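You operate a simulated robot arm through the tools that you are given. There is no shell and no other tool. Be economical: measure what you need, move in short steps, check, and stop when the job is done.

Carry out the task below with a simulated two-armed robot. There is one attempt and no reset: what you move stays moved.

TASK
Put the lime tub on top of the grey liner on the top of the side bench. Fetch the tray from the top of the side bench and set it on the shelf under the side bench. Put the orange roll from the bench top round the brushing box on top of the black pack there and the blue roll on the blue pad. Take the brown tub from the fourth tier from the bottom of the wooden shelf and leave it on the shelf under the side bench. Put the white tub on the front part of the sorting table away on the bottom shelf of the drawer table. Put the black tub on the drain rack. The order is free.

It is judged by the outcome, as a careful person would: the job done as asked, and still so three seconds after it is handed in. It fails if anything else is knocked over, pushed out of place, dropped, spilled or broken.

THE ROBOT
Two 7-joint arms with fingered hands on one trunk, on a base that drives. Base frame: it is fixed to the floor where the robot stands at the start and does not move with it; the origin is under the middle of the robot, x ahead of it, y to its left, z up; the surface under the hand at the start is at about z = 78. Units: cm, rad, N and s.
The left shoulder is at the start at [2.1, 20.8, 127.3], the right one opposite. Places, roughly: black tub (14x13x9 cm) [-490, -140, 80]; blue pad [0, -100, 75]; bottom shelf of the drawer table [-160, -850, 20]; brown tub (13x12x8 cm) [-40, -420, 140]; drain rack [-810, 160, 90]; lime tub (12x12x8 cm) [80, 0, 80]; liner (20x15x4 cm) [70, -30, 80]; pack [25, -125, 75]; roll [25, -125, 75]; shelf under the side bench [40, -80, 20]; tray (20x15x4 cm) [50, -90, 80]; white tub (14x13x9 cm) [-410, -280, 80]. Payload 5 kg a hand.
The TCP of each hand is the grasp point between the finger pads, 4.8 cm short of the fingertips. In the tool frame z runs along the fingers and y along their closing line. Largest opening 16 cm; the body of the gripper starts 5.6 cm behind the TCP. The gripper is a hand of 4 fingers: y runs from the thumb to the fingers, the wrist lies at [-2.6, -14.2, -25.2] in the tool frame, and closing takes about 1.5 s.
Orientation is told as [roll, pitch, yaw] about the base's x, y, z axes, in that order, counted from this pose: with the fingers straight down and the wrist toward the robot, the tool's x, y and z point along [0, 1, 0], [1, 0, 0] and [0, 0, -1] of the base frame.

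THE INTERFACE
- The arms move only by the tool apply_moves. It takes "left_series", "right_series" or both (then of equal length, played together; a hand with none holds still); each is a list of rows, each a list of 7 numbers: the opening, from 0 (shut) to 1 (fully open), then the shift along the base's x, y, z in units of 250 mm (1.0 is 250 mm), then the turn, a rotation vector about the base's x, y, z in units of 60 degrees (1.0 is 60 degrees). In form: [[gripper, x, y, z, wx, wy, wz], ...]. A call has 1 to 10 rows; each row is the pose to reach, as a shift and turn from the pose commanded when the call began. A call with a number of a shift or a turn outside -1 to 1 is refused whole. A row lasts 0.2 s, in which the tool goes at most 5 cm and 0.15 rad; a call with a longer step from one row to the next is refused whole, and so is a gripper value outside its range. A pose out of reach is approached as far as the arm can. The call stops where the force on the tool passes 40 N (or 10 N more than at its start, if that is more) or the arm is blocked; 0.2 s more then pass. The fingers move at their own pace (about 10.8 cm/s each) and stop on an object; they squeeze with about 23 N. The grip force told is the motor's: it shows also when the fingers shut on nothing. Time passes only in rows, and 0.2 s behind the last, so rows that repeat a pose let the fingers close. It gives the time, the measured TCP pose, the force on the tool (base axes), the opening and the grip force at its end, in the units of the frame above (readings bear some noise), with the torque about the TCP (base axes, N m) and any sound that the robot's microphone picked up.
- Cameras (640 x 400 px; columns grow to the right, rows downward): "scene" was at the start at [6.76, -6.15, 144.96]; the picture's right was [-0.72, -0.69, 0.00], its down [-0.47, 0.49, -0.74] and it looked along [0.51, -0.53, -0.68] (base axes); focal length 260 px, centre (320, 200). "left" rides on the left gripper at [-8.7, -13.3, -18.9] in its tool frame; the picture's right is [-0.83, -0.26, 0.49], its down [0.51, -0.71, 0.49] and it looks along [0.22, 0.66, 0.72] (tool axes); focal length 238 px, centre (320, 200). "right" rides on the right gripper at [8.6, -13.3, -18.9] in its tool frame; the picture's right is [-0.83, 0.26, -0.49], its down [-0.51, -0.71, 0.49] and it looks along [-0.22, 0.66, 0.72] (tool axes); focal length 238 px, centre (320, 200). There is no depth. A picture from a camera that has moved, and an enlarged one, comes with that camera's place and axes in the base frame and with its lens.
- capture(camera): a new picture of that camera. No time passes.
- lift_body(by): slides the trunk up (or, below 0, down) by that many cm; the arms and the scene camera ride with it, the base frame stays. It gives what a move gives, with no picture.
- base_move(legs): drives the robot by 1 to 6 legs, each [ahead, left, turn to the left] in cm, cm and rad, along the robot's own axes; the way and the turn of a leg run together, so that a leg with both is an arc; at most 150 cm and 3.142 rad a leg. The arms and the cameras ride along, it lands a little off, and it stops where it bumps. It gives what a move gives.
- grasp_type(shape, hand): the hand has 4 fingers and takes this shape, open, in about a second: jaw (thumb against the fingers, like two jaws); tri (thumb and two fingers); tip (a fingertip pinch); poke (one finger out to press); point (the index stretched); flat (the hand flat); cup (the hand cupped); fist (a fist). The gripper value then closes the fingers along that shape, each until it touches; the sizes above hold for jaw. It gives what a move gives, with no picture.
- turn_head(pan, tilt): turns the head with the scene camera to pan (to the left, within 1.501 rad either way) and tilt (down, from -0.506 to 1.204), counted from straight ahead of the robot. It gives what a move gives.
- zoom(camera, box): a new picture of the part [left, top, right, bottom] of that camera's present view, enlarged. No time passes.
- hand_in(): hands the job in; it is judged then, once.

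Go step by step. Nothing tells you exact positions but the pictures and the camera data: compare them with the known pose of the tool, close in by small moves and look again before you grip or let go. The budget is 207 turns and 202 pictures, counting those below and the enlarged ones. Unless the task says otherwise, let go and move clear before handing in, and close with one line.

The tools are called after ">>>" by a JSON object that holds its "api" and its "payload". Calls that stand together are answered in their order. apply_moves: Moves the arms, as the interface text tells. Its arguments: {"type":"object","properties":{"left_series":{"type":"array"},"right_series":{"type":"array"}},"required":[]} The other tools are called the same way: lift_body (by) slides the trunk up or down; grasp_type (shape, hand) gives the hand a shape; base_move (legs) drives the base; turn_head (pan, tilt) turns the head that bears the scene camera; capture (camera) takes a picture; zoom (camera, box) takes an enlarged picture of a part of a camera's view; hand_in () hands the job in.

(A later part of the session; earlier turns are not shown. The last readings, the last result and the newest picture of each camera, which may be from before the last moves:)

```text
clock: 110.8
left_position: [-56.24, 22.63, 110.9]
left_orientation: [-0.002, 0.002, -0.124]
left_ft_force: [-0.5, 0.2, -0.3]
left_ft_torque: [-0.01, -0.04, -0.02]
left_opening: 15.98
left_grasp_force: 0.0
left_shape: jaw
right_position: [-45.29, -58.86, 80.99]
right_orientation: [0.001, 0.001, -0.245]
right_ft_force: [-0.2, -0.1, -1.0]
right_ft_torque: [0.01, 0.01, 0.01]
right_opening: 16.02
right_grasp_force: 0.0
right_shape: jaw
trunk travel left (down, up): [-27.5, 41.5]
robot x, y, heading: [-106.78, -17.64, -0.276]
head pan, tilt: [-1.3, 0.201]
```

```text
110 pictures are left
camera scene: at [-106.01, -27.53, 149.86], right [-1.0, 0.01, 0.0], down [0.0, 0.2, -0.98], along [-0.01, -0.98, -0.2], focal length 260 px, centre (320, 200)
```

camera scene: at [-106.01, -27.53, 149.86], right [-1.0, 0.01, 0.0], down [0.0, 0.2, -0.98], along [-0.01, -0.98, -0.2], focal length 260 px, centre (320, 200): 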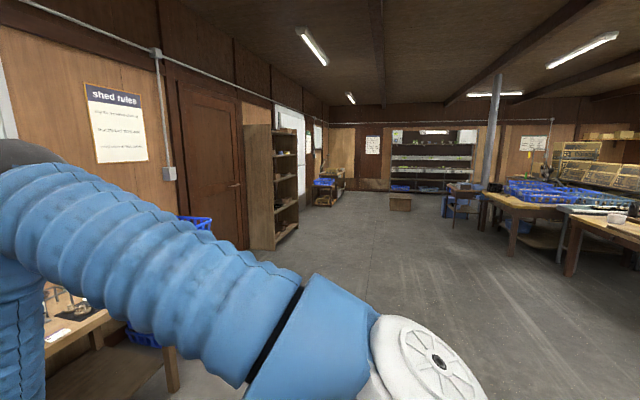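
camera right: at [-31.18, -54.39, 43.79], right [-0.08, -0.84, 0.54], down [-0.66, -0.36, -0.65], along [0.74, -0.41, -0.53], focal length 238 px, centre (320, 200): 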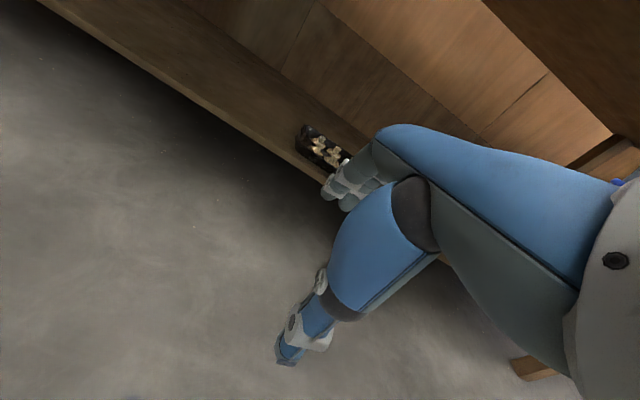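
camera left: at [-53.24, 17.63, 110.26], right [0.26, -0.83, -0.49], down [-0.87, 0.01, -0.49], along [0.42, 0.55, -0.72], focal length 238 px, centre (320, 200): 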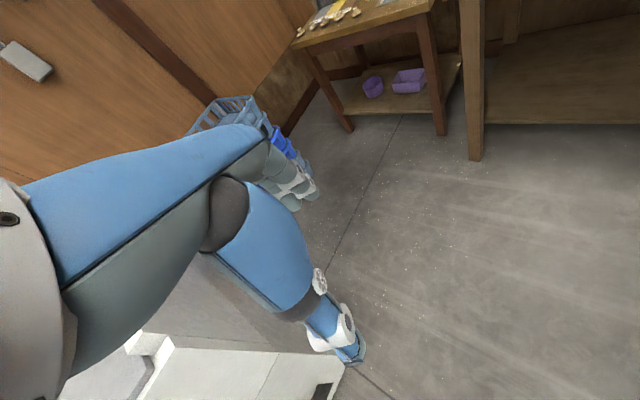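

The wooden shelf unit stands near (-42,-400)…(-66,-537), open toward -x. I drive there and face it.

>>> {"api": "base_move", "payload": {"legs": [[0, 0, -1.294], [130, -28, 0], [130, 0, 0], [130, 0, 0], [0, 0, 1.37]]}}

>>> {"api": "turn_head", "payload": {"pan": 0, "tilt": 0.2}}

>>> {"api": "capture", "payload": {"camera": "scene"}}

```text
clock: 136.4
left_position: [-75.94, -363.17, 110.93]
left_orientation: [0.0, 0.002, 0.007]
left_ft_force: [0.1, 1.0, -0.5]
left_ft_torque: [-0.05, -0.07, 0.02]
left_opening: 15.98
left_grasp_force: 0.0
left_shape: jaw
right_position: [-54.65, -442.49, 81.03]
right_orientation: [0.001, -0.001, -0.114]
right_ft_force: [0.8, 0.8, -0.8]
right_ft_torque: [-0.02, 0.03, 0.01]
right_opening: 16.0
right_grasp_force: 0.1
right_shape: jaw
trunk travel left (down, up): [-27.5, 41.5]
robot x, y, heading: [-120.85, -410.43, -0.15]
head pan, tilt: [-1.3, 0.201]
```

```text
clock: 137.9
left_position: [-76.05, -363.31, 110.99]
left_orientation: [-0.002, 0.003, 0.007]
left_ft_force: [-0.2, 1.0, -0.2]
left_ft_torque: [0.02, 0.02, 0.0]
left_opening: 16.0
left_grasp_force: 0.2
left_shape: jaw
right_position: [-54.58, -442.35, 81.03]
right_orientation: [0.003, -0.001, -0.114]
right_ft_force: [0.1, -0.4, 0.6]
right_ft_torque: [-0.01, 0.05, 0.0]
right_opening: 16.0
right_grasp_force: 0.0
right_shape: jaw
trunk travel left (down, up): [-27.5, 41.5]
robot x, y, heading: [-120.84, -410.04, -0.149]
head pan, tilt: [0.0, 0.201]
```

```text
109 pictures are left
camera scene: at [-110.76, -411.52, 149.86], right [-0.15, -0.99, 0.0], down [-0.2, 0.03, -0.98], along [0.97, -0.15, -0.2], focal length 260 px, centre (320, 200)
```

scene: 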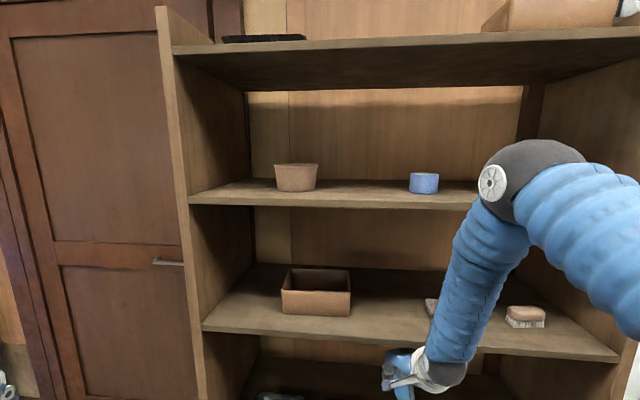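

The brown tub is at about (-39,-416), tier surface z≈138, with a 32 cm gap above. I back up, raise the trunk, and turn the right hand so it can grip the tub from the two sides, pointing in.

>>> {"api": "base_move", "payload": {"legs": [[-30, 0, 0]]}}

>>> {"api": "lift_body", "payload": {"by": 20}}

>>> {"api": "apply_moves", "payload": {"right_series": [[1, -0.03, 0.08, 0.12, 0, 0, 0.14], [1, -0.07, 0.16, 0.25, 0, 0, 0.28], [1, -0.1, 0.24, 0.37, 0, 0, 0.42], [1, -0.14, 0.32, 0.5, 0, 0, 0.56], [1, -0.17, 0.4, 0.63, 0, 0, 0.7], [1, -0.2, 0.48, 0.76, 0, 0, 0.84], [1, -0.24, 0.56, 0.88, 0, 0, 0.98]]}}

>>> {"api": "apply_moves", "payload": {"right_series": [[1, 0, 0.1, 0.12, 0, 0, 0.14], [1, 0, 0.2, 0.25, 0, 0, 0.28], [1, 0, 0.3, 0.37, 0, 0, 0.42], [1, 0, 0.4, 0.5, 0, 0, 0.48]]}}

>>> {"api": "apply_moves", "payload": {"right_series": [[1, 0, 0, 0.05, -0.021, -0.14, 0], [1, 0, 0, 0.1, -0.041, -0.28, 0], [1, 0, 0, 0.15, -0.062, -0.42, 0], [1, 0, 0, 0.2, -0.083, -0.56, 0], [1, 0, 0, 0.25, -0.104, -0.7, 0], [1, 0, 0, 0.3, -0.124, -0.84, 0], [1, 0, 0, 0.35, -0.148, -0.98, 0]]}}

>>> {"api": "capture", "payload": {"camera": "scene"}}

>>> {"api": "capture", "payload": {"camera": "right"}}

```text
clock: 139.9
left_position: [-106.0, -358.69, 110.95]
left_orientation: [-0.002, 0.001, 0.008]
left_ft_force: [0.2, 0.8, 1.2]
left_ft_torque: [0.0, -0.08, 0.01]
left_opening: 15.98
left_grasp_force: 0.0
left_shape: jaw
right_position: [-84.43, -437.92, 81.05]
right_orientation: [0.001, -0.001, -0.112]
right_ft_force: [0.7, -0.2, 0.2]
right_ft_torque: [0.0, -0.05, 0.0]
right_opening: 15.99
right_grasp_force: 0.1
right_shape: jaw
trunk travel left (down, up): [-27.5, 41.5]
robot x, y, heading: [-150.49, -405.68, -0.144]
head pan, tilt: [0.0, 0.201]
```

```text
clock: 142.1
left_position: [-105.92, -358.66, 130.89]
left_orientation: [-0.002, 0.002, 0.007]
left_ft_force: [0.6, 0.5, -0.5]
left_ft_torque: [0.02, 0.02, -0.02]
left_opening: 16.0
left_grasp_force: 0.0
left_shape: jaw
right_position: [-84.37, -437.95, 101.01]
right_orientation: [0.002, 0.0, -0.112]
right_ft_force: [0.6, -0.6, -0.1]
right_ft_torque: [0.03, -0.01, 0.01]
right_opening: 16.03
right_grasp_force: 0.0
right_shape: jaw
trunk travel left (down, up): [-47.5, 21.5]
robot x, y, heading: [-151.02, -405.22, -0.146]
head pan, tilt: [0.0, 0.201]
```

```text
clock: 143.7
left_position: [-105.88, -358.79, 130.96]
left_orientation: [-0.001, 0.001, 0.008]
left_ft_force: [-1.4, -0.1, 0.7]
left_ft_torque: [-0.03, -0.02, 0.01]
left_opening: 15.97
left_grasp_force: 0.1
left_shape: jaw
right_position: [-90.42, -423.98, 122.86]
right_orientation: [0.004, 0.001, 0.916]
right_ft_force: [-0.8, 0.9, -0.7]
right_ft_torque: [0.01, -0.1, -0.02]
right_opening: 15.99
right_grasp_force: 0.1
right_shape: jaw
trunk travel left (down, up): [-47.5, 21.5]
robot x, y, heading: [-150.8, -405.5, -0.143]
head pan, tilt: [0.0, 0.201]
```

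```text
clock: 144.7
left_position: [-105.86, -358.52, 131.03]
left_orientation: [-0.002, 0.003, 0.01]
left_ft_force: [-0.3, 1.1, -0.5]
left_ft_torque: [-0.13, -0.06, -0.05]
left_opening: 16.0
left_grasp_force: 0.0
left_shape: jaw
right_position: [-90.56, -413.47, 135.59]
right_orientation: [0.004, 0.003, 1.418]
right_ft_force: [-0.6, 0.1, 0.3]
right_ft_torque: [-0.1, -0.03, 0.0]
right_opening: 15.97
right_grasp_force: 0.3
right_shape: jaw
trunk travel left (down, up): [-47.5, 21.5]
robot x, y, heading: [-150.66, -405.1, -0.15]
head pan, tilt: [0.0, 0.201]
```

```text
clock: 146.3
left_position: [-105.92, -358.45, 130.96]
left_orientation: [-0.003, 0.0, 0.007]
left_ft_force: [-0.1, 1.4, 0.7]
left_ft_torque: [-0.14, -0.07, 0.0]
left_opening: 16.02
left_grasp_force: 0.0
left_shape: jaw
right_position: [-90.61, -413.64, 144.42]
right_orientation: [-1.038, -0.002, 1.422]
right_ft_force: [0.2, 1.9, 0.5]
right_ft_torque: [-0.07, 0.0, -0.1]
right_opening: 16.0
right_grasp_force: 0.1
right_shape: jaw
trunk travel left (down, up): [-47.5, 21.5]
robot x, y, heading: [-151.08, -405.4, -0.148]
head pan, tilt: [0.0, 0.201]
```

```text
108 pictures are left
camera scene: at [-140.7, -406.79, 169.88], right [-0.15, -0.99, 0.0], down [-0.2, 0.03, -0.98], along [0.97, -0.14, -0.2], focal length 260 px, centre (320, 200)
```

scene: 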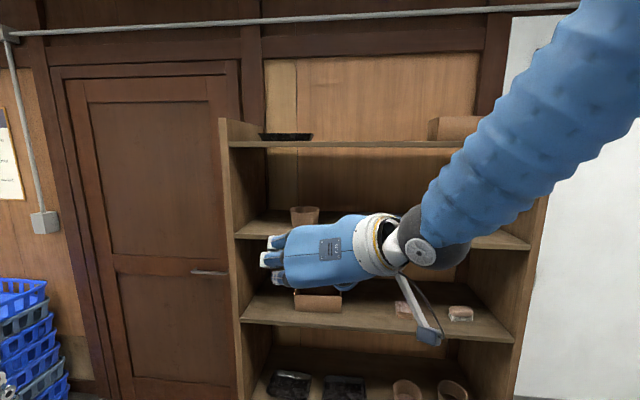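

```text
107 pictures are left
camera right: at [-113.02, -423.63, 146.58], right [0.04, 0.25, 0.97], down [0.57, -0.8, 0.19], along [0.82, 0.54, -0.18], focal length 238 px, centre (320, 200)
```

right: 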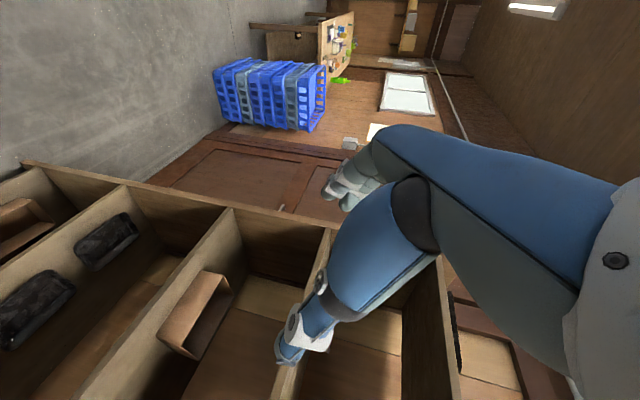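

The hand is now oriented side-on, pointing in and down. The tub is at about (-38.7,-415.5,142); I align laterally and drive in part way.

>>> {"api": "base_move", "payload": {"legs": [[0, 5.8, 0], [28, 0, 0]]}}

>>> {"api": "capture", "payload": {"camera": "scene"}}

>>> {"api": "capture", "payload": {"camera": "right"}}

```text
clock: 148.8
left_position: [-76.97, -357.14, 130.99]
left_orientation: [-0.001, 0.0, 0.01]
left_ft_force: [-0.5, 0.3, 0.6]
left_ft_torque: [0.04, 0.01, 0.01]
left_opening: 16.02
left_grasp_force: 0.0
left_shape: jaw
right_position: [-61.52, -412.39, 144.31]
right_orientation: [-1.035, -0.004, 1.421]
right_ft_force: [0.1, -0.5, -0.7]
right_ft_torque: [0.02, -0.02, 0.04]
right_opening: 16.01
right_grasp_force: 0.0
right_shape: jaw
trunk travel left (down, up): [-47.5, 21.5]
robot x, y, heading: [-121.61, -403.79, -0.143]
head pan, tilt: [0.0, 0.201]
```

```text
106 pictures are left
camera scene: at [-111.62, -405.6, 169.87], right [-0.14, -0.99, 0.0], down [-0.2, 0.03, -0.98], along [0.97, -0.14, -0.2], focal length 260 px, centre (320, 200)
```

scene: 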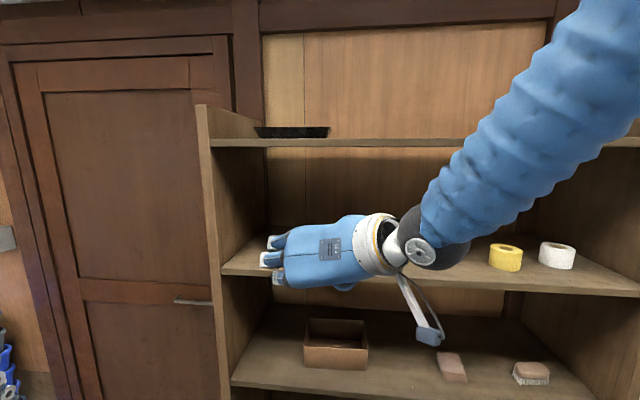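

```text
105 pictures are left
camera right: at [-83.92, -422.34, 146.52], right [0.04, 0.25, 0.97], down [0.57, -0.8, 0.18], along [0.82, 0.54, -0.18], focal length 238 px, centre (320, 200)
```

right: 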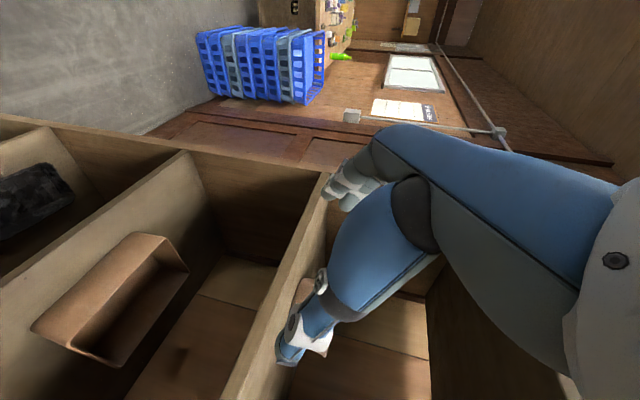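

Triangulation gives the tub centre near (-37.5,-415.8), bottom z≈138. I creep in 12 cm and check alignment.

>>> {"api": "base_move", "payload": {"legs": [[12, 0, 0]]}}

>>> {"api": "zoom", "payload": {"camera": "right", "box": [180, 150, 440, 400]}}

>>> {"api": "capture", "payload": {"camera": "left"}}

```text
clock: 150.1
left_position: [-64.99, -358.86, 130.93]
left_orientation: [-0.003, 0.002, 0.007]
left_ft_force: [0.5, -0.3, -0.4]
left_ft_torque: [0.03, 0.04, 0.04]
left_opening: 15.97
left_grasp_force: 0.1
left_shape: jaw
right_position: [-49.61, -414.04, 144.33]
right_orientation: [-1.034, -0.002, 1.42]
right_ft_force: [0.8, 0.6, -0.2]
right_ft_torque: [-0.01, -0.02, 0.03]
right_opening: 15.99
right_grasp_force: 0.0
right_shape: jaw
trunk travel left (down, up): [-47.5, 21.5]
robot x, y, heading: [-109.9, -405.72, -0.149]
head pan, tilt: [0.0, 0.201]
```

```text
1.60 times, centred on (310, 275) of right
camera zoom: at [-72.03, -424.05, 146.51], right [0.05, 0.25, 0.97], down [0.57, -0.8, 0.18], along [0.82, 0.54, -0.18], focal length 381 px, centre (336, 80)
```

zoom: 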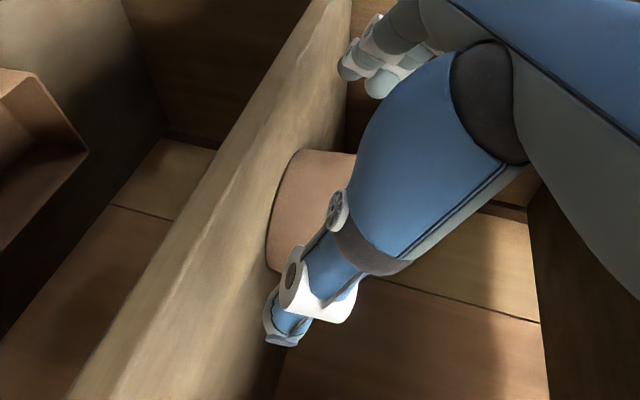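

```text
103 pictures are left
camera left: at [-78.25, -367.57, 149.82], right [-0.25, -0.84, -0.48], down [-0.71, 0.5, -0.49], along [0.65, 0.22, -0.72], focal length 238 px, centre (320, 200)
```

left: 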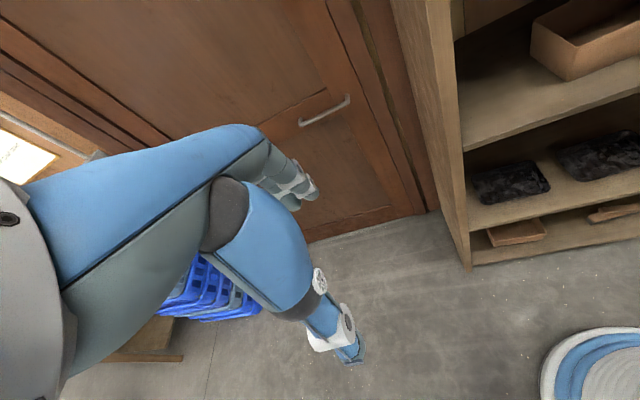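

The tub lies centred between thumb and fingers. I drive the last 12 cm and close.

>>> {"api": "base_move", "payload": {"legs": [[12, 0, 0]]}}

>>> {"api": "zoom", "payload": {"camera": "right", "box": [180, 150, 440, 400]}}

```text
clock: 151.3
left_position: [-53.4, -360.68, 130.94]
left_orientation: [-0.002, 0.003, 0.007]
left_ft_force: [0.2, -0.3, 0.0]
left_ft_torque: [0.03, 0.08, 0.04]
left_opening: 16.0
left_grasp_force: 0.1
left_shape: jaw
right_position: [-38.08, -415.59, 144.22]
right_orientation: [-1.035, -0.003, 1.421]
right_ft_force: [0.5, -0.1, -0.6]
right_ft_torque: [0.0, 0.01, 0.03]
right_opening: 16.0
right_grasp_force: 0.1
right_shape: jaw
trunk travel left (down, up): [-47.5, 21.5]
robot x, y, heading: [-98.39, -407.94, -0.149]
head pan, tilt: [0.0, 0.201]
```

```text
1.60 times, centred on (310, 275) of right
camera zoom: at [-60.47, -425.75, 146.49], right [0.05, 0.25, 0.97], down [0.57, -0.8, 0.18], along [0.82, 0.54, -0.18], focal length 381 px, centre (336, 80)
```

zoom: 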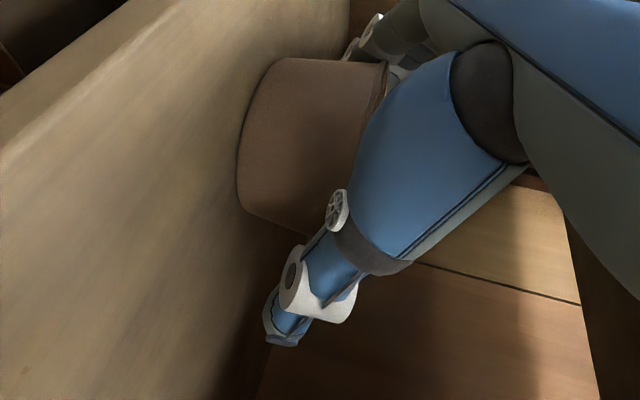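

>>> {"api": "apply_moves", "payload": {"right_series": [[0.85, 0.02, 0, -0.02, 0, 0, 0], [0.7, 0.03, 0, -0.02, 0, 0, 0], [0.5, 0.03, 0, -0.02, 0, 0, 0], [0.2, 0.03, 0, -0.02, 0, 0, 0], [0, 0.03, 0, -0.02, 0, 0, 0], [0, 0.03, 0, -0.02, 0, 0, 0], [0, 0.03, 0, -0.02, 0, 0, 0]]}}

>>> {"api": "zoom", "payload": {"camera": "right", "box": [180, 150, 440, 400]}}

```text
clock: 152.9
left_position: [-53.47, -360.49, 130.89]
left_orientation: [-0.003, 0.002, 0.01]
left_ft_force: [0.2, 0.2, -0.8]
left_ft_torque: [0.01, 0.01, -0.01]
left_opening: 16.02
left_grasp_force: 0.0
left_shape: jaw
right_position: [-37.24, -415.8, 143.79]
right_orientation: [-1.036, -0.003, 1.421]
right_ft_force: [-0.5, 0.5, -0.5]
right_ft_torque: [0.01, 0.03, -0.01]
right_opening: 9.32
right_grasp_force: 23.5
right_shape: jaw
trunk travel left (down, up): [-47.5, 21.5]
robot x, y, heading: [-98.82, -407.49, -0.143]
head pan, tilt: [0.0, 0.201]
```

```text
1.60 times, centred on (310, 275) of right
camera zoom: at [-59.72, -425.75, 146.01], right [0.05, 0.25, 0.97], down [0.57, -0.8, 0.18], along [0.82, 0.54, -0.18], focal length 381 px, centre (336, 80)
```

zoom: 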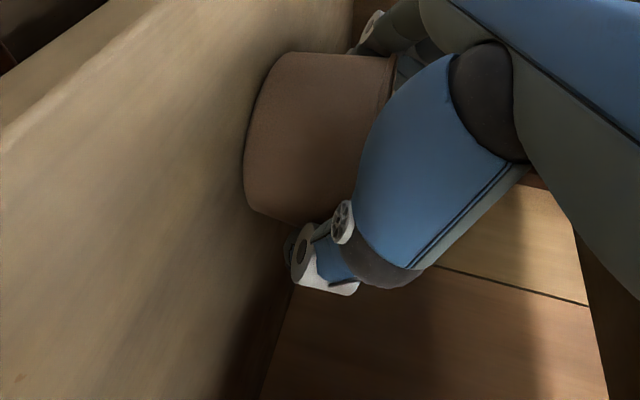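

>>> {"api": "apply_moves", "payload": {"right_series": [[0, 0, 0, 0.04, 0, 0, 0], [0, 0, 0, 0.1, 0, 0, 0], [0, 0, 0, 0.16, 0, 0, 0], [0, 0, 0, 0.2, 0, 0, 0]]}}

>>> {"api": "capture", "payload": {"camera": "right"}}

>>> {"api": "capture", "payload": {"camera": "scene"}}

```text
clock: 153.9
left_position: [-53.47, -360.6, 130.87]
left_orientation: [-0.003, 0.002, 0.009]
left_ft_force: [-0.5, -0.7, 0.0]
left_ft_torque: [0.0, -0.03, 0.0]
left_opening: 15.99
left_grasp_force: 0.0
left_shape: jaw
right_position: [-37.39, -415.69, 148.72]
right_orientation: [-1.036, -0.002, 1.421]
right_ft_force: [-0.4, -0.7, -0.7]
right_ft_torque: [0.01, -0.02, 0.01]
right_opening: 9.27
right_grasp_force: 22.8
right_shape: jaw
trunk travel left (down, up): [-47.5, 21.5]
robot x, y, heading: [-98.2, -407.54, -0.145]
head pan, tilt: [0.0, 0.201]
```

```text
100 pictures are left
camera right: at [-59.87, -425.73, 150.96], right [0.05, 0.25, 0.97], down [0.57, -0.8, 0.18], along [0.82, 0.54, -0.18], focal length 238 px, centre (320, 200)
```

right: 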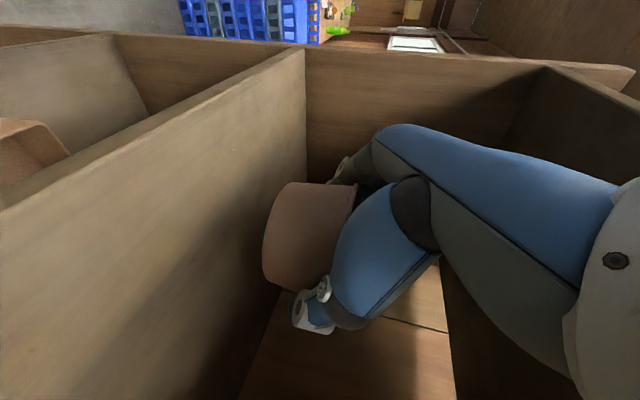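

```text
99 pictures are left
camera scene: at [-88.21, -408.97, 169.87], right [-0.15, -0.99, 0.0], down [-0.2, 0.03, -0.98], along [0.97, -0.14, -0.2], focal length 260 px, centre (320, 200)
```

scene: 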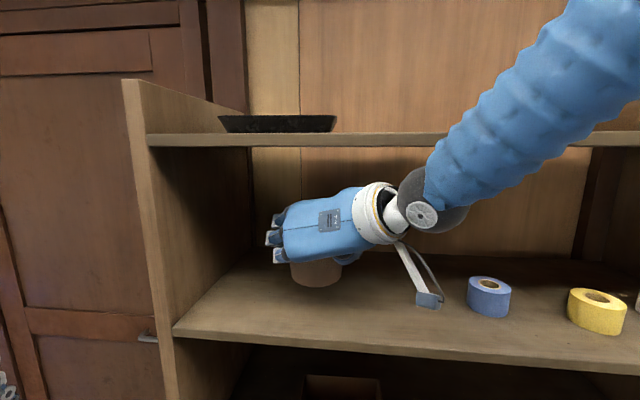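

The tub is held securely. I back out of the shelf, lower the trunk to normal, and drive back in front of the side bench.

>>> {"api": "base_move", "payload": {"legs": [[-60, 0, 0]]}}

>>> {"api": "lift_body", "payload": {"by": -20}}

>>> {"api": "base_move", "payload": {"legs": [[0, 0, -0.132], [-15, 128, 0], [-15, 128, 0], [-15, 128, 0]]}}

>>> {"api": "turn_head", "payload": {"pan": -0.1, "tilt": 0.7}}

>>> {"api": "capture", "payload": {"camera": "scene"}}

```text
clock: 157.3
left_position: [-113.73, -351.68, 130.98]
left_orientation: [-0.003, 0.001, 0.017]
left_ft_force: [-0.5, 0.1, 0.0]
left_ft_torque: [0.0, -0.03, -0.01]
left_opening: 15.98
left_grasp_force: 0.0
left_shape: jaw
right_position: [-97.07, -406.66, 148.67]
right_orientation: [-1.035, -0.003, 1.43]
right_ft_force: [-1.3, 0.3, -1.5]
right_ft_torque: [0.03, 0.0, 0.03]
right_opening: 9.25
right_grasp_force: 23.0
right_shape: jaw
trunk travel left (down, up): [-47.5, 21.5]
robot x, y, heading: [-158.03, -398.87, -0.135]
head pan, tilt: [0.0, 0.201]
```

```text
clock: 159.5
left_position: [-113.73, -351.62, 111.01]
left_orientation: [-0.002, 0.003, 0.017]
left_ft_force: [-0.6, 0.0, 0.0]
left_ft_torque: [0.05, -0.03, -0.02]
left_opening: 16.01
left_grasp_force: 0.1
left_shape: jaw
right_position: [-97.19, -406.65, 128.77]
right_orientation: [-1.034, -0.003, 1.429]
right_ft_force: [-0.6, -0.7, -2.3]
right_ft_torque: [0.0, 0.03, 0.02]
right_opening: 9.3
right_grasp_force: 23.1
right_shape: jaw
trunk travel left (down, up): [-27.5, 41.5]
robot x, y, heading: [-158.36, -398.93, -0.141]
head pan, tilt: [0.0, 0.201]
```

```text
clock: 178.6
left_position: [-53.57, 21.89, 110.91]
left_orientation: [-0.001, 0.002, -0.097]
left_ft_force: [0.3, 1.2, -0.2]
left_ft_torque: [-0.02, -0.01, -0.02]
left_opening: 15.99
left_grasp_force: 0.0
left_shape: jaw
right_position: [-43.33, -34.72, 128.73]
right_orientation: [-1.034, -0.003, 1.315]
right_ft_force: [1.0, 0.1, -0.6]
right_ft_torque: [-0.01, 0.02, 0.01]
right_opening: 9.29
right_grasp_force: 23.2
right_shape: jaw
trunk travel left (down, up): [-27.5, 41.5]
robot x, y, heading: [-102.93, -20.12, -0.25]
head pan, tilt: [0.0, 0.201]
```

```text
clock: 179.5
left_position: [-53.45, 21.79, 110.97]
left_orientation: [-0.001, 0.0, -0.096]
left_ft_force: [-0.4, 0.5, -0.7]
left_ft_torque: [-0.03, 0.03, -0.02]
left_opening: 15.95
left_grasp_force: 0.1
left_shape: jaw
right_position: [-43.26, -34.58, 128.67]
right_orientation: [-1.034, -0.005, 1.316]
right_ft_force: [-0.6, -0.5, -0.2]
right_ft_torque: [-0.04, -0.01, 0.0]
right_opening: 9.27
right_grasp_force: 22.9
right_shape: jaw
trunk travel left (down, up): [-27.5, 41.5]
robot x, y, heading: [-103.28, -20.15, -0.249]
head pan, tilt: [-0.099, 0.7]
```

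```text
98 pictures are left
camera scene: at [-94.1, -23.2, 145.33], right [-0.34, -0.94, 0.0], down [-0.6, 0.22, -0.77], along [0.72, -0.26, -0.64], focal length 260 px, centre (320, 200)
```

scene: 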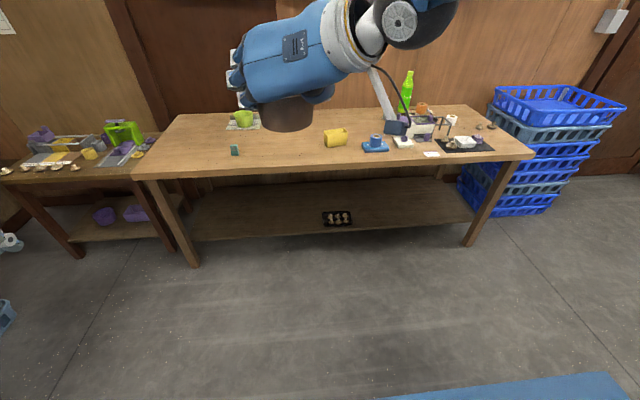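

Overview is clear; the tray and everything else stand as placed. I lower the trunk and the tub, extending the arm forward.

>>> {"api": "lift_body", "payload": {"by": -27}}

>>> {"api": "apply_moves", "payload": {"right_series": [[0, 0.04, -0.01, -0.16, 0, 0, 0], [0, 0.08, -0.02, -0.33, 0, 0, 0], [0, 0.12, -0.03, -0.5, 0, 0, 0], [0, 0.16, -0.04, -0.66, 0, 0, 0], [0, 0.2, -0.05, -0.83, 0, 0, 0], [0, 0.23, -0.06, -0.99, 0, 0, 0]]}}

>>> {"api": "apply_moves", "payload": {"right_series": [[0, 0.04, -0.01, -0.16, 0, 0, 0], [0, 0.08, -0.02, -0.33, 0, 0, 0], [0, 0.12, -0.03, -0.5, 0, 0, 0], [0, 0.16, -0.04, -0.66, 0, 0, 0], [0, 0.2, -0.05, -0.83, 0, 0, 0], [0, 0.23, -0.06, -0.99, 0, 0, 0]]}}

>>> {"api": "apply_moves", "payload": {"right_series": [[0, 0.04, -0.01, -0.15, 0, 0, 0], [0, 0.08, -0.02, -0.3, 0, 0, 0], [0, 0.12, -0.03, -0.45, 0, 0, 0], [0, 0.16, -0.04, -0.6, 0, 0, 0], [0, 0.2, -0.05, -0.75, 0, 0, 0]]}}

>>> {"api": "capture", "payload": {"camera": "scene"}}

>>> {"api": "capture", "payload": {"camera": "right"}}

```text
clock: 182.2
left_position: [-53.48, 21.91, 83.84]
left_orientation: [-0.002, 0.001, -0.096]
left_ft_force: [-0.2, -0.7, 0.9]
left_ft_torque: [0.01, 0.01, 0.02]
left_opening: 15.99
left_grasp_force: 0.0
left_shape: jaw
right_position: [-43.17, -34.66, 101.63]
right_orientation: [-1.034, -0.003, 1.315]
right_ft_force: [-0.3, -0.4, -1.2]
right_ft_torque: [0.01, 0.02, 0.01]
right_opening: 9.27
right_grasp_force: 23.2
right_shape: jaw
trunk travel left (down, up): [-0.5, 68.5]
robot x, y, heading: [-102.83, -19.67, -0.254]
head pan, tilt: [-0.099, 0.7]
```

```text
clock: 183.6
left_position: [-53.52, 21.71, 83.88]
left_orientation: [0.0, 0.002, -0.099]
left_ft_force: [0.9, 0.6, -0.3]
left_ft_torque: [0.0, 0.03, 0.03]
left_opening: 16.0
left_grasp_force: 0.1
left_shape: jaw
right_position: [-37.29, -36.13, 77.03]
right_orientation: [-1.036, -0.006, 1.315]
right_ft_force: [0.3, -1.5, -0.2]
right_ft_torque: [0.05, 0.14, 0.05]
right_opening: 9.29
right_grasp_force: 22.9
right_shape: jaw
trunk travel left (down, up): [-0.5, 68.5]
robot x, y, heading: [-103.0, -20.23, -0.253]
head pan, tilt: [-0.099, 0.7]
```

```text
clock: 185.0
left_position: [-53.55, 21.84, 83.87]
left_orientation: [-0.001, 0.002, -0.096]
left_ft_force: [0.4, 0.5, -1.2]
left_ft_torque: [0.04, 0.03, 0.05]
left_opening: 15.96
left_grasp_force: 0.1
left_shape: jaw
right_position: [-31.77, -37.67, 52.13]
right_orientation: [-1.038, -0.003, 1.315]
right_ft_force: [1.7, -1.0, 0.6]
right_ft_torque: [0.03, 0.2, 0.05]
right_opening: 9.31
right_grasp_force: 23.6
right_shape: jaw
trunk travel left (down, up): [-0.5, 68.5]
robot x, y, heading: [-103.3, -19.76, -0.251]
head pan, tilt: [-0.099, 0.7]
```

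```text
clock: 186.2
left_position: [-53.49, 21.7, 83.95]
left_orientation: [-0.003, 0.002, -0.096]
left_ft_force: [-0.1, -0.2, 0.3]
left_ft_torque: [0.02, 0.05, -0.02]
left_opening: 15.96
left_grasp_force: 0.0
left_shape: jaw
right_position: [-26.95, -38.69, 33.28]
right_orientation: [-1.037, -0.005, 1.313]
right_ft_force: [2.3, -0.1, -0.2]
right_ft_torque: [0.01, 0.2, -0.03]
right_opening: 9.26
right_grasp_force: 22.8
right_shape: jaw
trunk travel left (down, up): [-0.5, 68.5]
robot x, y, heading: [-103.16, -19.48, -0.252]
head pan, tilt: [-0.099, 0.7]
```

```text
97 pictures are left
camera scene: at [-94.08, -23.22, 118.32], right [-0.34, -0.94, 0.0], down [-0.61, 0.22, -0.76], along [0.72, -0.26, -0.64], focal length 260 px, centre (320, 200)
```

scene: 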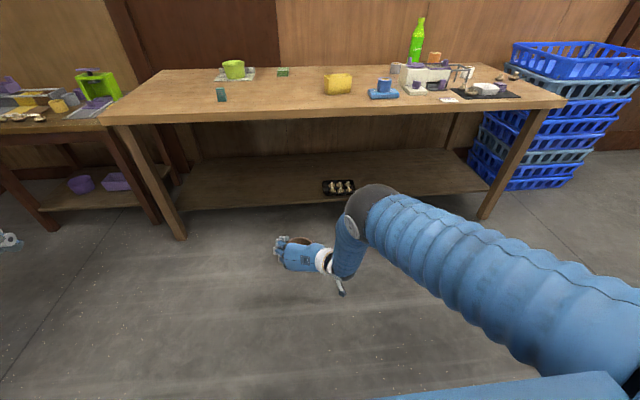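

```text
96 pictures are left
camera right: at [-50.3, -46.33, 35.48], right [0.07, 0.25, 0.97], down [0.48, -0.86, 0.18], along [0.88, 0.45, -0.18], focal length 238 px, centre (320, 200)
```

right: 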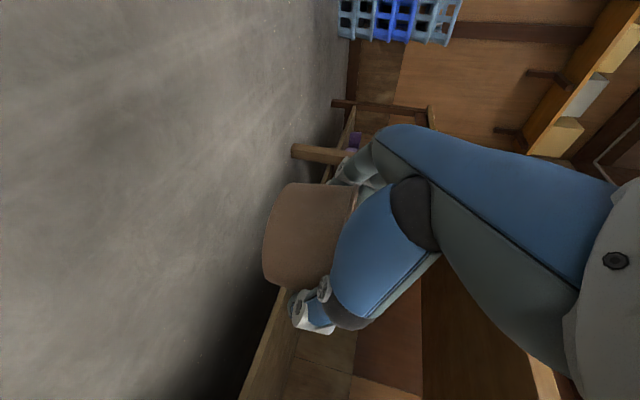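

The tub hangs at the right height in front of the shelf. I extend and lower a bit more, shift left away from the tray, and drive in part way.

>>> {"api": "apply_moves", "payload": {"right_series": [[0, 0.1, -0.025, -0.05, 0, 0, 0], [0, 0.2, -0.05, -0.1, 0, 0, 0], [0, 0.23, -0.06, -0.15, 0, 0, 0]]}}

>>> {"api": "base_move", "payload": {"legs": [[0, 5, 0], [35, 0, 0]]}}

>>> {"api": "turn_head", "payload": {"pan": -0.1, "tilt": 0.85}}

>>> {"api": "capture", "payload": {"camera": "scene"}}

>>> {"api": "capture", "payload": {"camera": "right"}}

```text
clock: 187.0
left_position: [-53.48, 21.76, 83.84]
left_orientation: [-0.002, 0.004, -0.096]
left_ft_force: [0.0, 0.1, 0.2]
left_ft_torque: [-0.01, 0.03, 0.02]
left_opening: 16.02
left_grasp_force: 0.1
left_shape: jaw
right_position: [-21.02, -40.4, 29.73]
right_orientation: [-1.035, -0.003, 1.316]
right_ft_force: [1.2, 0.2, -1.0]
right_ft_torque: [0.02, 0.07, -0.04]
right_opening: 9.27
right_grasp_force: 23.2
right_shape: jaw
trunk travel left (down, up): [-0.5, 68.5]
robot x, y, heading: [-103.36, -20.18, -0.25]
head pan, tilt: [-0.099, 0.7]
```

```text
clock: 189.8
left_position: [-18.17, 17.97, 83.78]
left_orientation: [-0.001, 0.001, -0.098]
left_ft_force: [0.3, 0.3, -0.3]
left_ft_torque: [0.0, 0.06, -0.02]
left_opening: 16.0
left_grasp_force: 0.0
left_shape: jaw
right_position: [14.31, -44.33, 29.73]
right_orientation: [-1.036, -0.003, 1.314]
right_ft_force: [0.8, -1.2, -0.8]
right_ft_torque: [0.0, -0.03, -0.01]
right_opening: 9.29
right_grasp_force: 23.0
right_shape: jaw
trunk travel left (down, up): [-0.5, 68.5]
robot x, y, heading: [-68.04, -23.94, -0.256]
head pan, tilt: [-0.099, 0.7]
```

```text
clock: 190.6
left_position: [-18.26, 18.02, 83.95]
left_orientation: [-0.003, 0.0, -0.098]
left_ft_force: [0.6, 0.7, -0.2]
left_ft_torque: [0.03, -0.02, 0.01]
left_opening: 15.98
left_grasp_force: 0.1
left_shape: jaw
right_position: [14.31, -44.28, 29.65]
right_orientation: [-1.035, -0.002, 1.313]
right_ft_force: [-0.3, -0.4, -1.3]
right_ft_torque: [-0.02, 0.0, -0.01]
right_opening: 9.28
right_grasp_force: 23.0
right_shape: jaw
trunk travel left (down, up): [-0.5, 68.5]
robot x, y, heading: [-67.78, -23.77, -0.25]
head pan, tilt: [-0.099, 0.85]
```

```text
95 pictures are left
camera scene: at [-59.42, -26.85, 117.1], right [-0.34, -0.94, 0.0], down [-0.71, 0.26, -0.66], along [0.62, -0.23, -0.75], focal length 260 px, centre (320, 200)
```

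scene: 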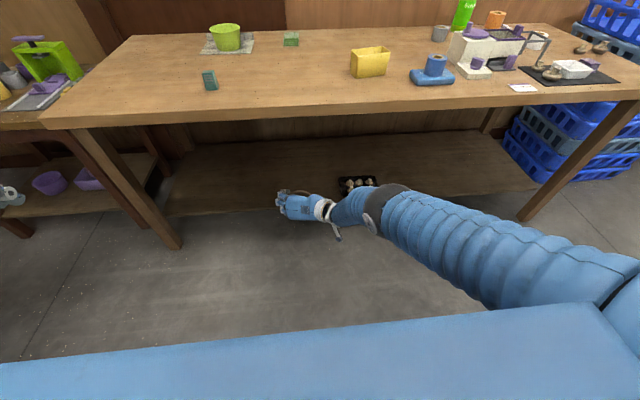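

```text
94 pictures are left
camera right: at [-9.16, -51.89, 31.95], right [0.07, 0.24, 0.97], down [0.48, -0.86, 0.18], along [0.88, 0.45, -0.18], focal length 238 px, centre (320, 200)
```

right: 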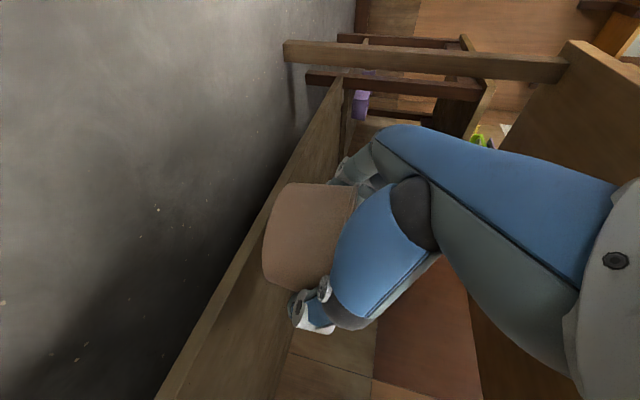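

>>> {"api": "base_move", "payload": {"legs": [[17.5, 0, 0]]}}

>>> {"api": "apply_moves", "payload": {"right_series": [[0, 0, 0, -0.04, 0, 0, 0], [0, 0, 0, -0.08, 0, 0, 0], [0, 0, 0, -0.12, 0, 0, 0], [0, 0, 0, -0.16, 0, 0, 0]]}}

>>> {"api": "capture", "payload": {"camera": "scene"}}

>>> {"api": "capture", "payload": {"camera": "right"}}

```text
clock: 192.0
left_position: [-1.24, 13.52, 83.88]
left_orientation: [0.0, 0.001, -0.101]
left_ft_force: [0.5, 0.2, -0.4]
left_ft_torque: [0.01, 0.03, 0.01]
left_opening: 15.97
left_grasp_force: 0.1
left_shape: jaw
right_position: [31.08, -48.74, 29.67]
right_orientation: [-1.033, -0.003, 1.312]
right_ft_force: [0.2, -0.5, -0.9]
right_ft_torque: [0.02, -0.04, 0.02]
right_opening: 9.26
right_grasp_force: 22.8
right_shape: jaw
trunk travel left (down, up): [-0.5, 68.5]
robot x, y, heading: [-51.18, -28.27, -0.251]
head pan, tilt: [-0.099, 0.85]
```

```text
clock: 193.0
left_position: [-1.17, 13.5, 83.89]
left_orientation: [-0.002, 0.002, -0.101]
left_ft_force: [0.3, 0.4, -0.5]
left_ft_torque: [0.04, 0.0, 0.0]
left_opening: 16.0
left_grasp_force: 0.2
left_shape: jaw
right_position: [30.61, -48.26, 26.65]
right_orientation: [-1.033, -0.004, 1.311]
right_ft_force: [0.2, -1.0, -0.9]
right_ft_torque: [-0.01, 0.02, 0.01]
right_opening: 9.29
right_grasp_force: 22.4
right_shape: jaw
right hand out of reach, approached as far as the arm can: row 3, 4
trunk travel left (down, up): [-0.5, 68.5]
robot x, y, heading: [-51.09, -28.57, -0.254]
head pan, tilt: [-0.099, 0.85]
```

```text
93 pictures are left
camera scene: at [-42.56, -31.27, 117.09], right [-0.35, -0.94, 0.0], down [-0.71, 0.26, -0.66], along [0.62, -0.23, -0.75], focal length 260 px, centre (320, 200)
```

scene: 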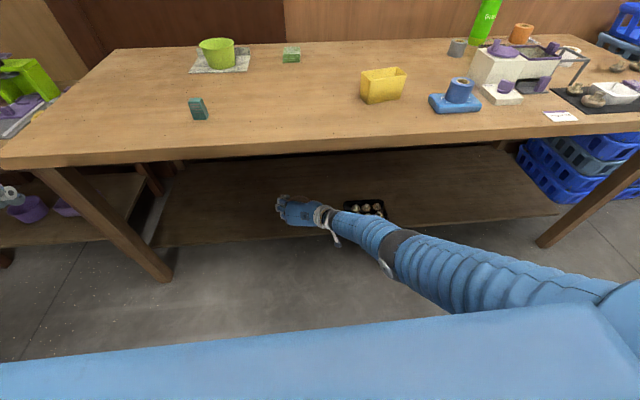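

```text
92 pictures are left
camera right: at [7.14, -55.79, 28.91], right [0.07, 0.24, 0.97], down [0.48, -0.86, 0.18], along [0.88, 0.45, -0.18], focal length 238 px, centre (320, 200)
```

right: 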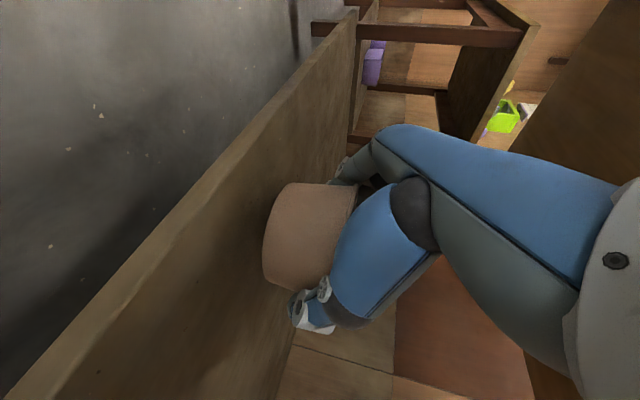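

The arm is at its limit, 3 cm above the shelf. I drive 4 cm closer and lower while retracting.

>>> {"api": "base_move", "payload": {"legs": [[4.5, 0, 0]]}}

>>> {"api": "apply_moves", "payload": {"right_series": [[0, -0.06, 0.015, -0.02, 0, 0, 0], [0, -0.12, 0.03, -0.04, 0, 0, 0], [0, -0.14, 0.035, -0.06, 0, 0, 0], [0, -0.14, 0.035, -0.08, 0, 0, 0], [0, -0.14, 0.035, -0.1, 0, 0, 0], [0, -0.14, 0.035, -0.12, 0, 0, 0], [0, -0.14, 0.035, -0.135, 0, 0, 0]]}}

>>> {"api": "capture", "payload": {"camera": "right"}}

```text
clock: 193.9
left_position: [3.23, 12.36, 83.79]
left_orientation: [-0.003, 0.004, -0.099]
left_ft_force: [0.3, -0.2, 0.1]
left_ft_torque: [0.0, 0.05, 0.02]
left_opening: 16.0
left_grasp_force: 0.1
left_shape: jaw
right_position: [35.05, -49.44, 26.51]
right_orientation: [-1.033, -0.004, 1.31]
right_ft_force: [0.5, -0.7, -0.4]
right_ft_torque: [0.0, 0.02, 0.05]
right_opening: 9.28
right_grasp_force: 23.0
right_shape: jaw
trunk travel left (down, up): [-0.5, 68.5]
robot x, y, heading: [-46.25, -29.62, -0.252]
head pan, tilt: [-0.099, 0.85]
```

```text
clock: 195.5
left_position: [3.06, 12.26, 83.9]
left_orientation: [-0.001, 0.003, -0.099]
left_ft_force: [0.3, -0.2, 0.3]
left_ft_torque: [-0.03, -0.05, -0.01]
left_opening: 15.99
left_grasp_force: 0.1
left_shape: jaw
right_position: [31.72, -48.62, 23.61]
right_orientation: [-1.037, -0.006, 1.315]
right_ft_force: [3.4, -2.6, 12.2]
right_ft_torque: [0.34, -0.38, -0.17]
right_opening: 9.27
right_grasp_force: 23.2
right_shape: jaw
right hand out of reach, approached as far as the arm can: row 1, 2, 3, 4, 5
trunk travel left (down, up): [-0.5, 68.5]
robot x, y, heading: [-46.29, -29.75, -0.252]
head pan, tilt: [-0.099, 0.85]
```

```text
91 pictures are left
camera right: at [8.27, -56.13, 25.78], right [0.07, 0.24, 0.97], down [0.48, -0.86, 0.18], along [0.88, 0.45, -0.18], focal length 238 px, centre (320, 200)
```

right: 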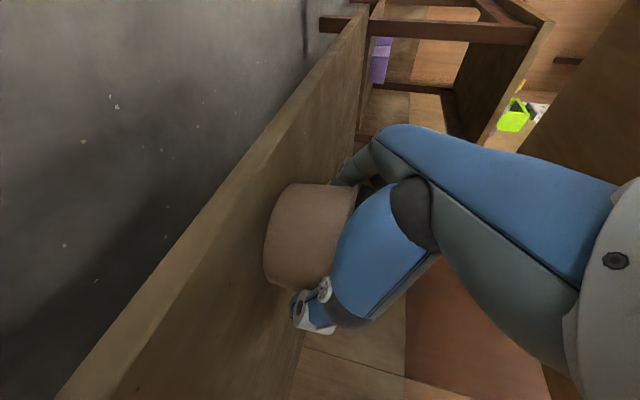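

Contact (12 N). I open and back straight out.

>>> {"api": "apply_moves", "payload": {"right_series": [[0, 0, 0, 0.008, 0, 0, 0], [0.7, 0, 0, 0.012, 0, 0, 0], [0.9, 0, 0, 0.016, 0, 0, 0], [1, 0, 0, 0.02, 0, 0, 0], [1, 0, 0, 0.02, 0, 0, 0]]}}

>>> {"api": "zoom", "payload": {"camera": "right", "box": [200, 120, 420, 360]}}

>>> {"api": "base_move", "payload": {"legs": [[-45, 0, 0]]}}

>>> {"api": "capture", "payload": {"camera": "scene"}}

```text
clock: 196.7
left_position: [3.17, 12.3, 83.8]
left_orientation: [-0.002, 0.001, -0.099]
left_ft_force: [0.0, -0.1, -0.1]
left_ft_torque: [0.03, -0.01, -0.02]
left_opening: 15.99
left_grasp_force: 0.1
left_shape: jaw
right_position: [31.66, -48.51, 23.67]
right_orientation: [-1.034, -0.004, 1.311]
right_ft_force: [0.1, 0.0, 0.2]
right_ft_torque: [-0.02, 0.0, -0.03]
right_opening: 15.94
right_grasp_force: 0.1
right_shape: jaw
right hand out of reach, approached as far as the arm can: row 4, 5
trunk travel left (down, up): [-0.5, 68.5]
robot x, y, heading: [-46.62, -29.37, -0.255]
head pan, tilt: [-0.099, 0.85]
```

```text
1.67 times, centred on (310, 240) of right
camera zoom: at [8.29, -56.08, 25.84], right [0.07, 0.24, 0.97], down [0.48, -0.86, 0.18], along [0.88, 0.45, -0.18], focal length 397 px, centre (337, 133)
```

zoom: 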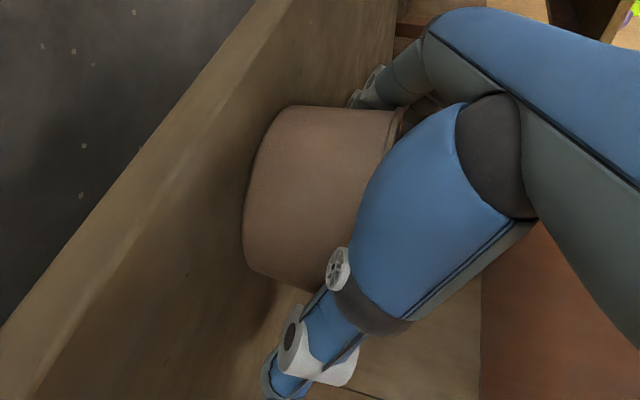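

```text
clock: 199.4
left_position: [-40.26, 23.76, 83.94]
left_orientation: [-0.001, 0.002, -0.097]
left_ft_force: [-0.2, 0.1, 0.3]
left_ft_torque: [0.03, -0.04, 0.03]
left_opening: 16.04
left_grasp_force: 0.0
left_shape: jaw
right_position: [-11.47, -37.07, 23.62]
right_orientation: [-1.035, -0.003, 1.315]
right_ft_force: [0.2, 0.4, 0.1]
right_ft_torque: [0.03, 0.03, -0.01]
right_opening: 15.96
right_grasp_force: 0.1
right_shape: jaw
trunk travel left (down, up): [-0.5, 68.5]
robot x, y, heading: [-89.8, -17.92, -0.251]
head pan, tilt: [-0.099, 0.85]
```

```text
89 pictures are left
camera scene: at [-81.56, -21.13, 117.1], right [-0.34, -0.94, 0.0], down [-0.71, 0.26, -0.66], along [0.62, -0.23, -0.75], focal length 260 px, centre (320, 200)
```

scene: 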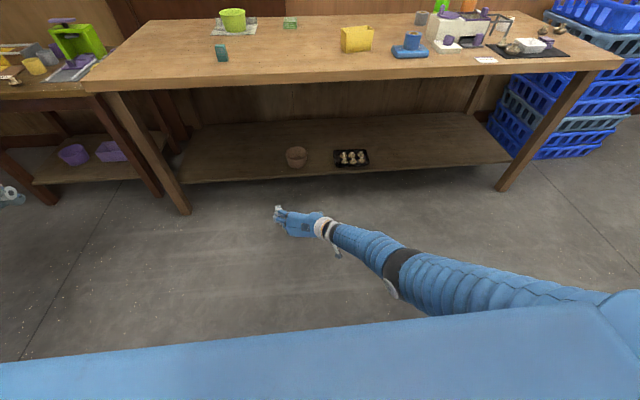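

The brown tub is on the shelf. I raise trunk and arm, then turn and drive toward the sorting table for the white tub.

>>> {"api": "lift_body", "payload": {"by": 27}}

>>> {"api": "apply_moves", "payload": {"right_series": [[1, -0.08, 0.02, 0.17, 0, 0, 0], [1, -0.16, 0.04, 0.34, 0, 0, 0], [1, -0.24, 0.06, 0.51, 0, 0, 0], [1, -0.32, 0.08, 0.68, 0, 0, 0], [1, -0.4, 0.1, 0.85, 0, 0, 0], [1, -0.48, 0.12, 1.0, 0, 0, 0]]}}

>>> {"api": "apply_moves", "payload": {"right_series": [[1, -0.05, 0.01, 0.17, 0, 0, 0], [1, -0.1, 0.02, 0.34, 0, 0, 0], [1, -0.15, 0.03, 0.51, 0, 0, 0], [1, -0.2, 0.04, 0.68, 0, 0, 0], [1, -0.25, 0.05, 0.85, 0, 0, 0], [1, -0.3, 0.06, 1.0, 0, 0, 0]]}}

>>> {"api": "base_move", "payload": {"legs": [[0, 0, -2.2], [125, 0, 0], [100, 0, 0]]}}

>>> {"api": "turn_head", "payload": {"pan": 0, "tilt": 0.35}}

>>> {"api": "capture", "payload": {"camera": "scene"}}

```text
clock: 202.2
left_position: [-40.31, 23.66, 110.92]
left_orientation: [-0.002, 0.002, -0.096]
left_ft_force: [-0.1, -0.7, 0.2]
left_ft_torque: [-0.02, 0.0, 0.0]
left_opening: 15.98
left_grasp_force: 0.1
left_shape: jaw
right_position: [-11.55, -37.06, 50.64]
right_orientation: [-1.036, -0.004, 1.315]
right_ft_force: [-0.2, 0.1, -0.3]
right_ft_torque: [0.02, -0.04, 0.02]
right_opening: 15.93
right_grasp_force: 0.0
right_shape: jaw
trunk travel left (down, up): [-27.5, 41.5]
robot x, y, heading: [-89.92, -18.25, -0.248]
head pan, tilt: [-0.099, 0.85]
```

```text
clock: 203.6
left_position: [-40.22, 23.77, 110.99]
left_orientation: [-0.002, 0.001, -0.096]
left_ft_force: [0.1, 0.2, -0.7]
left_ft_torque: [-0.02, -0.02, -0.04]
left_opening: 16.0
left_grasp_force: 0.0
left_shape: jaw
right_position: [-4.61, -35.11, 58.23]
right_orientation: [-1.032, -0.003, 1.313]
right_ft_force: [0.5, 0.7, -1.2]
right_ft_torque: [-0.02, -0.1, -0.01]
right_opening: 15.95
right_grasp_force: 0.0
right_shape: jaw
right hand out of reach, approached as far as the arm can: row 1, 2, 3, 4, 5, 6
trunk travel left (down, up): [-27.5, 41.5]
robot x, y, heading: [-89.65, -17.96, -0.254]
head pan, tilt: [-0.099, 0.85]
```

```text
clock: 205.0
left_position: [-40.34, 23.67, 110.88]
left_orientation: [-0.002, 0.002, -0.096]
left_ft_force: [-0.4, -0.4, 0.4]
left_ft_torque: [0.0, -0.06, 0.01]
left_opening: 16.0
left_grasp_force: 0.1
left_shape: jaw
right_position: [5.02, -34.32, 73.68]
right_orientation: [-1.033, -0.003, 1.313]
right_ft_force: [-0.9, 0.2, -2.5]
right_ft_torque: [-0.04, -0.32, -0.01]
right_opening: 15.97
right_grasp_force: 0.0
right_shape: jaw
right hand out of reach, approached as far as the arm can: row 1, 2, 3, 4, 5, 6
trunk travel left (down, up): [-27.5, 41.5]
robot x, y, heading: [-89.97, -18.62, -0.253]
head pan, tilt: [-0.099, 0.85]
```

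```text
clock: 221.4
left_position: [-263.04, -224.5, 110.93]
left_orientation: [-0.002, 0.002, -2.321]
left_ft_force: [-0.5, -0.6, -0.8]
left_ft_torque: [0.04, -0.04, 0.0]
left_opening: 15.99
left_grasp_force: 0.1
left_shape: jaw
right_position: [-336.81, -225.47, 73.78]
right_orientation: [-1.036, -0.004, -0.906]
right_ft_force: [0.0, 0.1, -0.4]
right_ft_torque: [0.01, 0.0, 0.02]
right_opening: 16.0
right_grasp_force: 0.1
right_shape: jaw
trunk travel left (down, up): [-27.5, 41.5]
robot x, y, heading: [-266.28, -159.51, -2.48]
head pan, tilt: [-0.099, 0.85]
```

```text
clock: 222.3
left_position: [-263.06, -224.44, 110.93]
left_orientation: [-0.004, 0.0, -2.321]
left_ft_force: [-0.7, -0.1, -0.8]
left_ft_torque: [0.0, 0.02, 0.01]
left_opening: 15.99
left_grasp_force: 0.1
left_shape: jaw
right_position: [-336.74, -225.59, 73.73]
right_orientation: [-1.036, -0.003, -0.907]
right_ft_force: [0.6, -0.7, 0.1]
right_ft_torque: [0.0, 0.0, 0.03]
right_opening: 15.96
right_grasp_force: 0.1
right_shape: jaw
trunk travel left (down, up): [-27.5, 41.5]
robot x, y, heading: [-266.2, -159.91, -2.474]
head pan, tilt: [0.0, 0.351]
```

```text
88 pictures are left
camera scene: at [-274.37, -166.29, 148.45], right [-0.62, 0.79, 0.0], down [0.27, 0.21, -0.94], along [-0.74, -0.58, -0.34], focal length 260 px, centre (320, 200)
```

scene: 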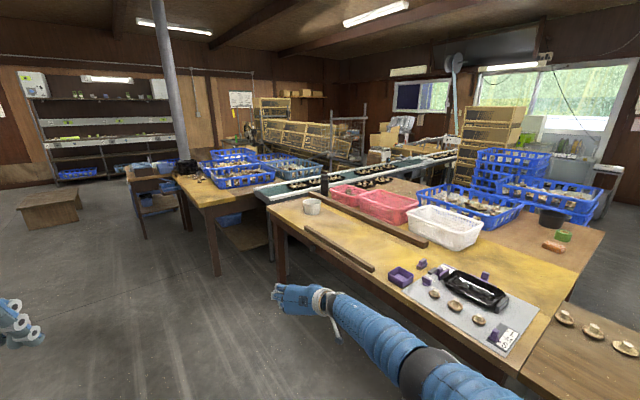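

White tub confirmed at about (-410,-280), black tub at (-485,-143). First I retract and raise the right arm.

>>> {"api": "apply_moves", "payload": {"right_series": [[1, 0.1, 0.08, 0.1, 0, 0, 0], [1, 0.2, 0.16, 0.2, 0, 0, 0], [1, 0.3, 0.24, 0.3, 0, 0, 0], [1, 0.4, 0.32, 0.4, 0, 0, 0], [1, 0.5, 0.4, 0.5, 0, 0, 0], [1, 0.6, 0.48, 0.6, 0, 0, 0], [1, 0.7, 0.54, 0.7, 0, 0, 0], [1, 0.8, 0.6, 0.8, 0, 0, 0], [1, 0.8, 0.6, 0.95, 0, 0, 0]]}}

>>> {"api": "capture", "payload": {"camera": "scene"}}

```text
clock: 224.3
left_position: [-263.0, -224.54, 110.86]
left_orientation: [-0.004, 0.001, -2.32]
left_ft_force: [0.6, 0.4, 0.5]
left_ft_torque: [0.01, 0.05, -0.03]
left_opening: 15.98
left_grasp_force: 0.0
left_shape: jaw
right_position: [-332.92, -233.51, 85.72]
right_orientation: [-1.035, -0.003, -0.908]
right_ft_force: [-0.4, 0.9, -1.8]
right_ft_torque: [-0.08, 0.06, 0.01]
right_opening: 15.98
right_grasp_force: 0.1
right_shape: jaw
right hand out of reach, approached as far as the arm can: row 1, 2, 3, 4, 5, 6, 7, 8, 9
trunk travel left (down, up): [-27.5, 41.5]
robot x, y, heading: [-266.58, -160.18, -2.471]
head pan, tilt: [0.0, 0.351]
```

```text
87 pictures are left
camera scene: at [-274.33, -166.26, 148.46], right [-0.62, 0.79, 0.0], down [0.27, 0.21, -0.94], along [-0.74, -0.58, -0.34], focal length 260 px, centre (320, 200)
```

scene: 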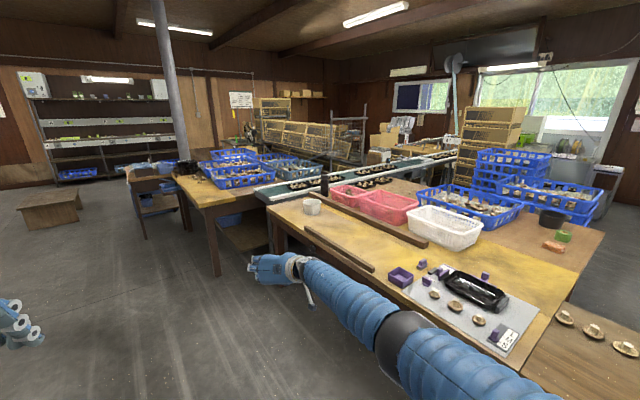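

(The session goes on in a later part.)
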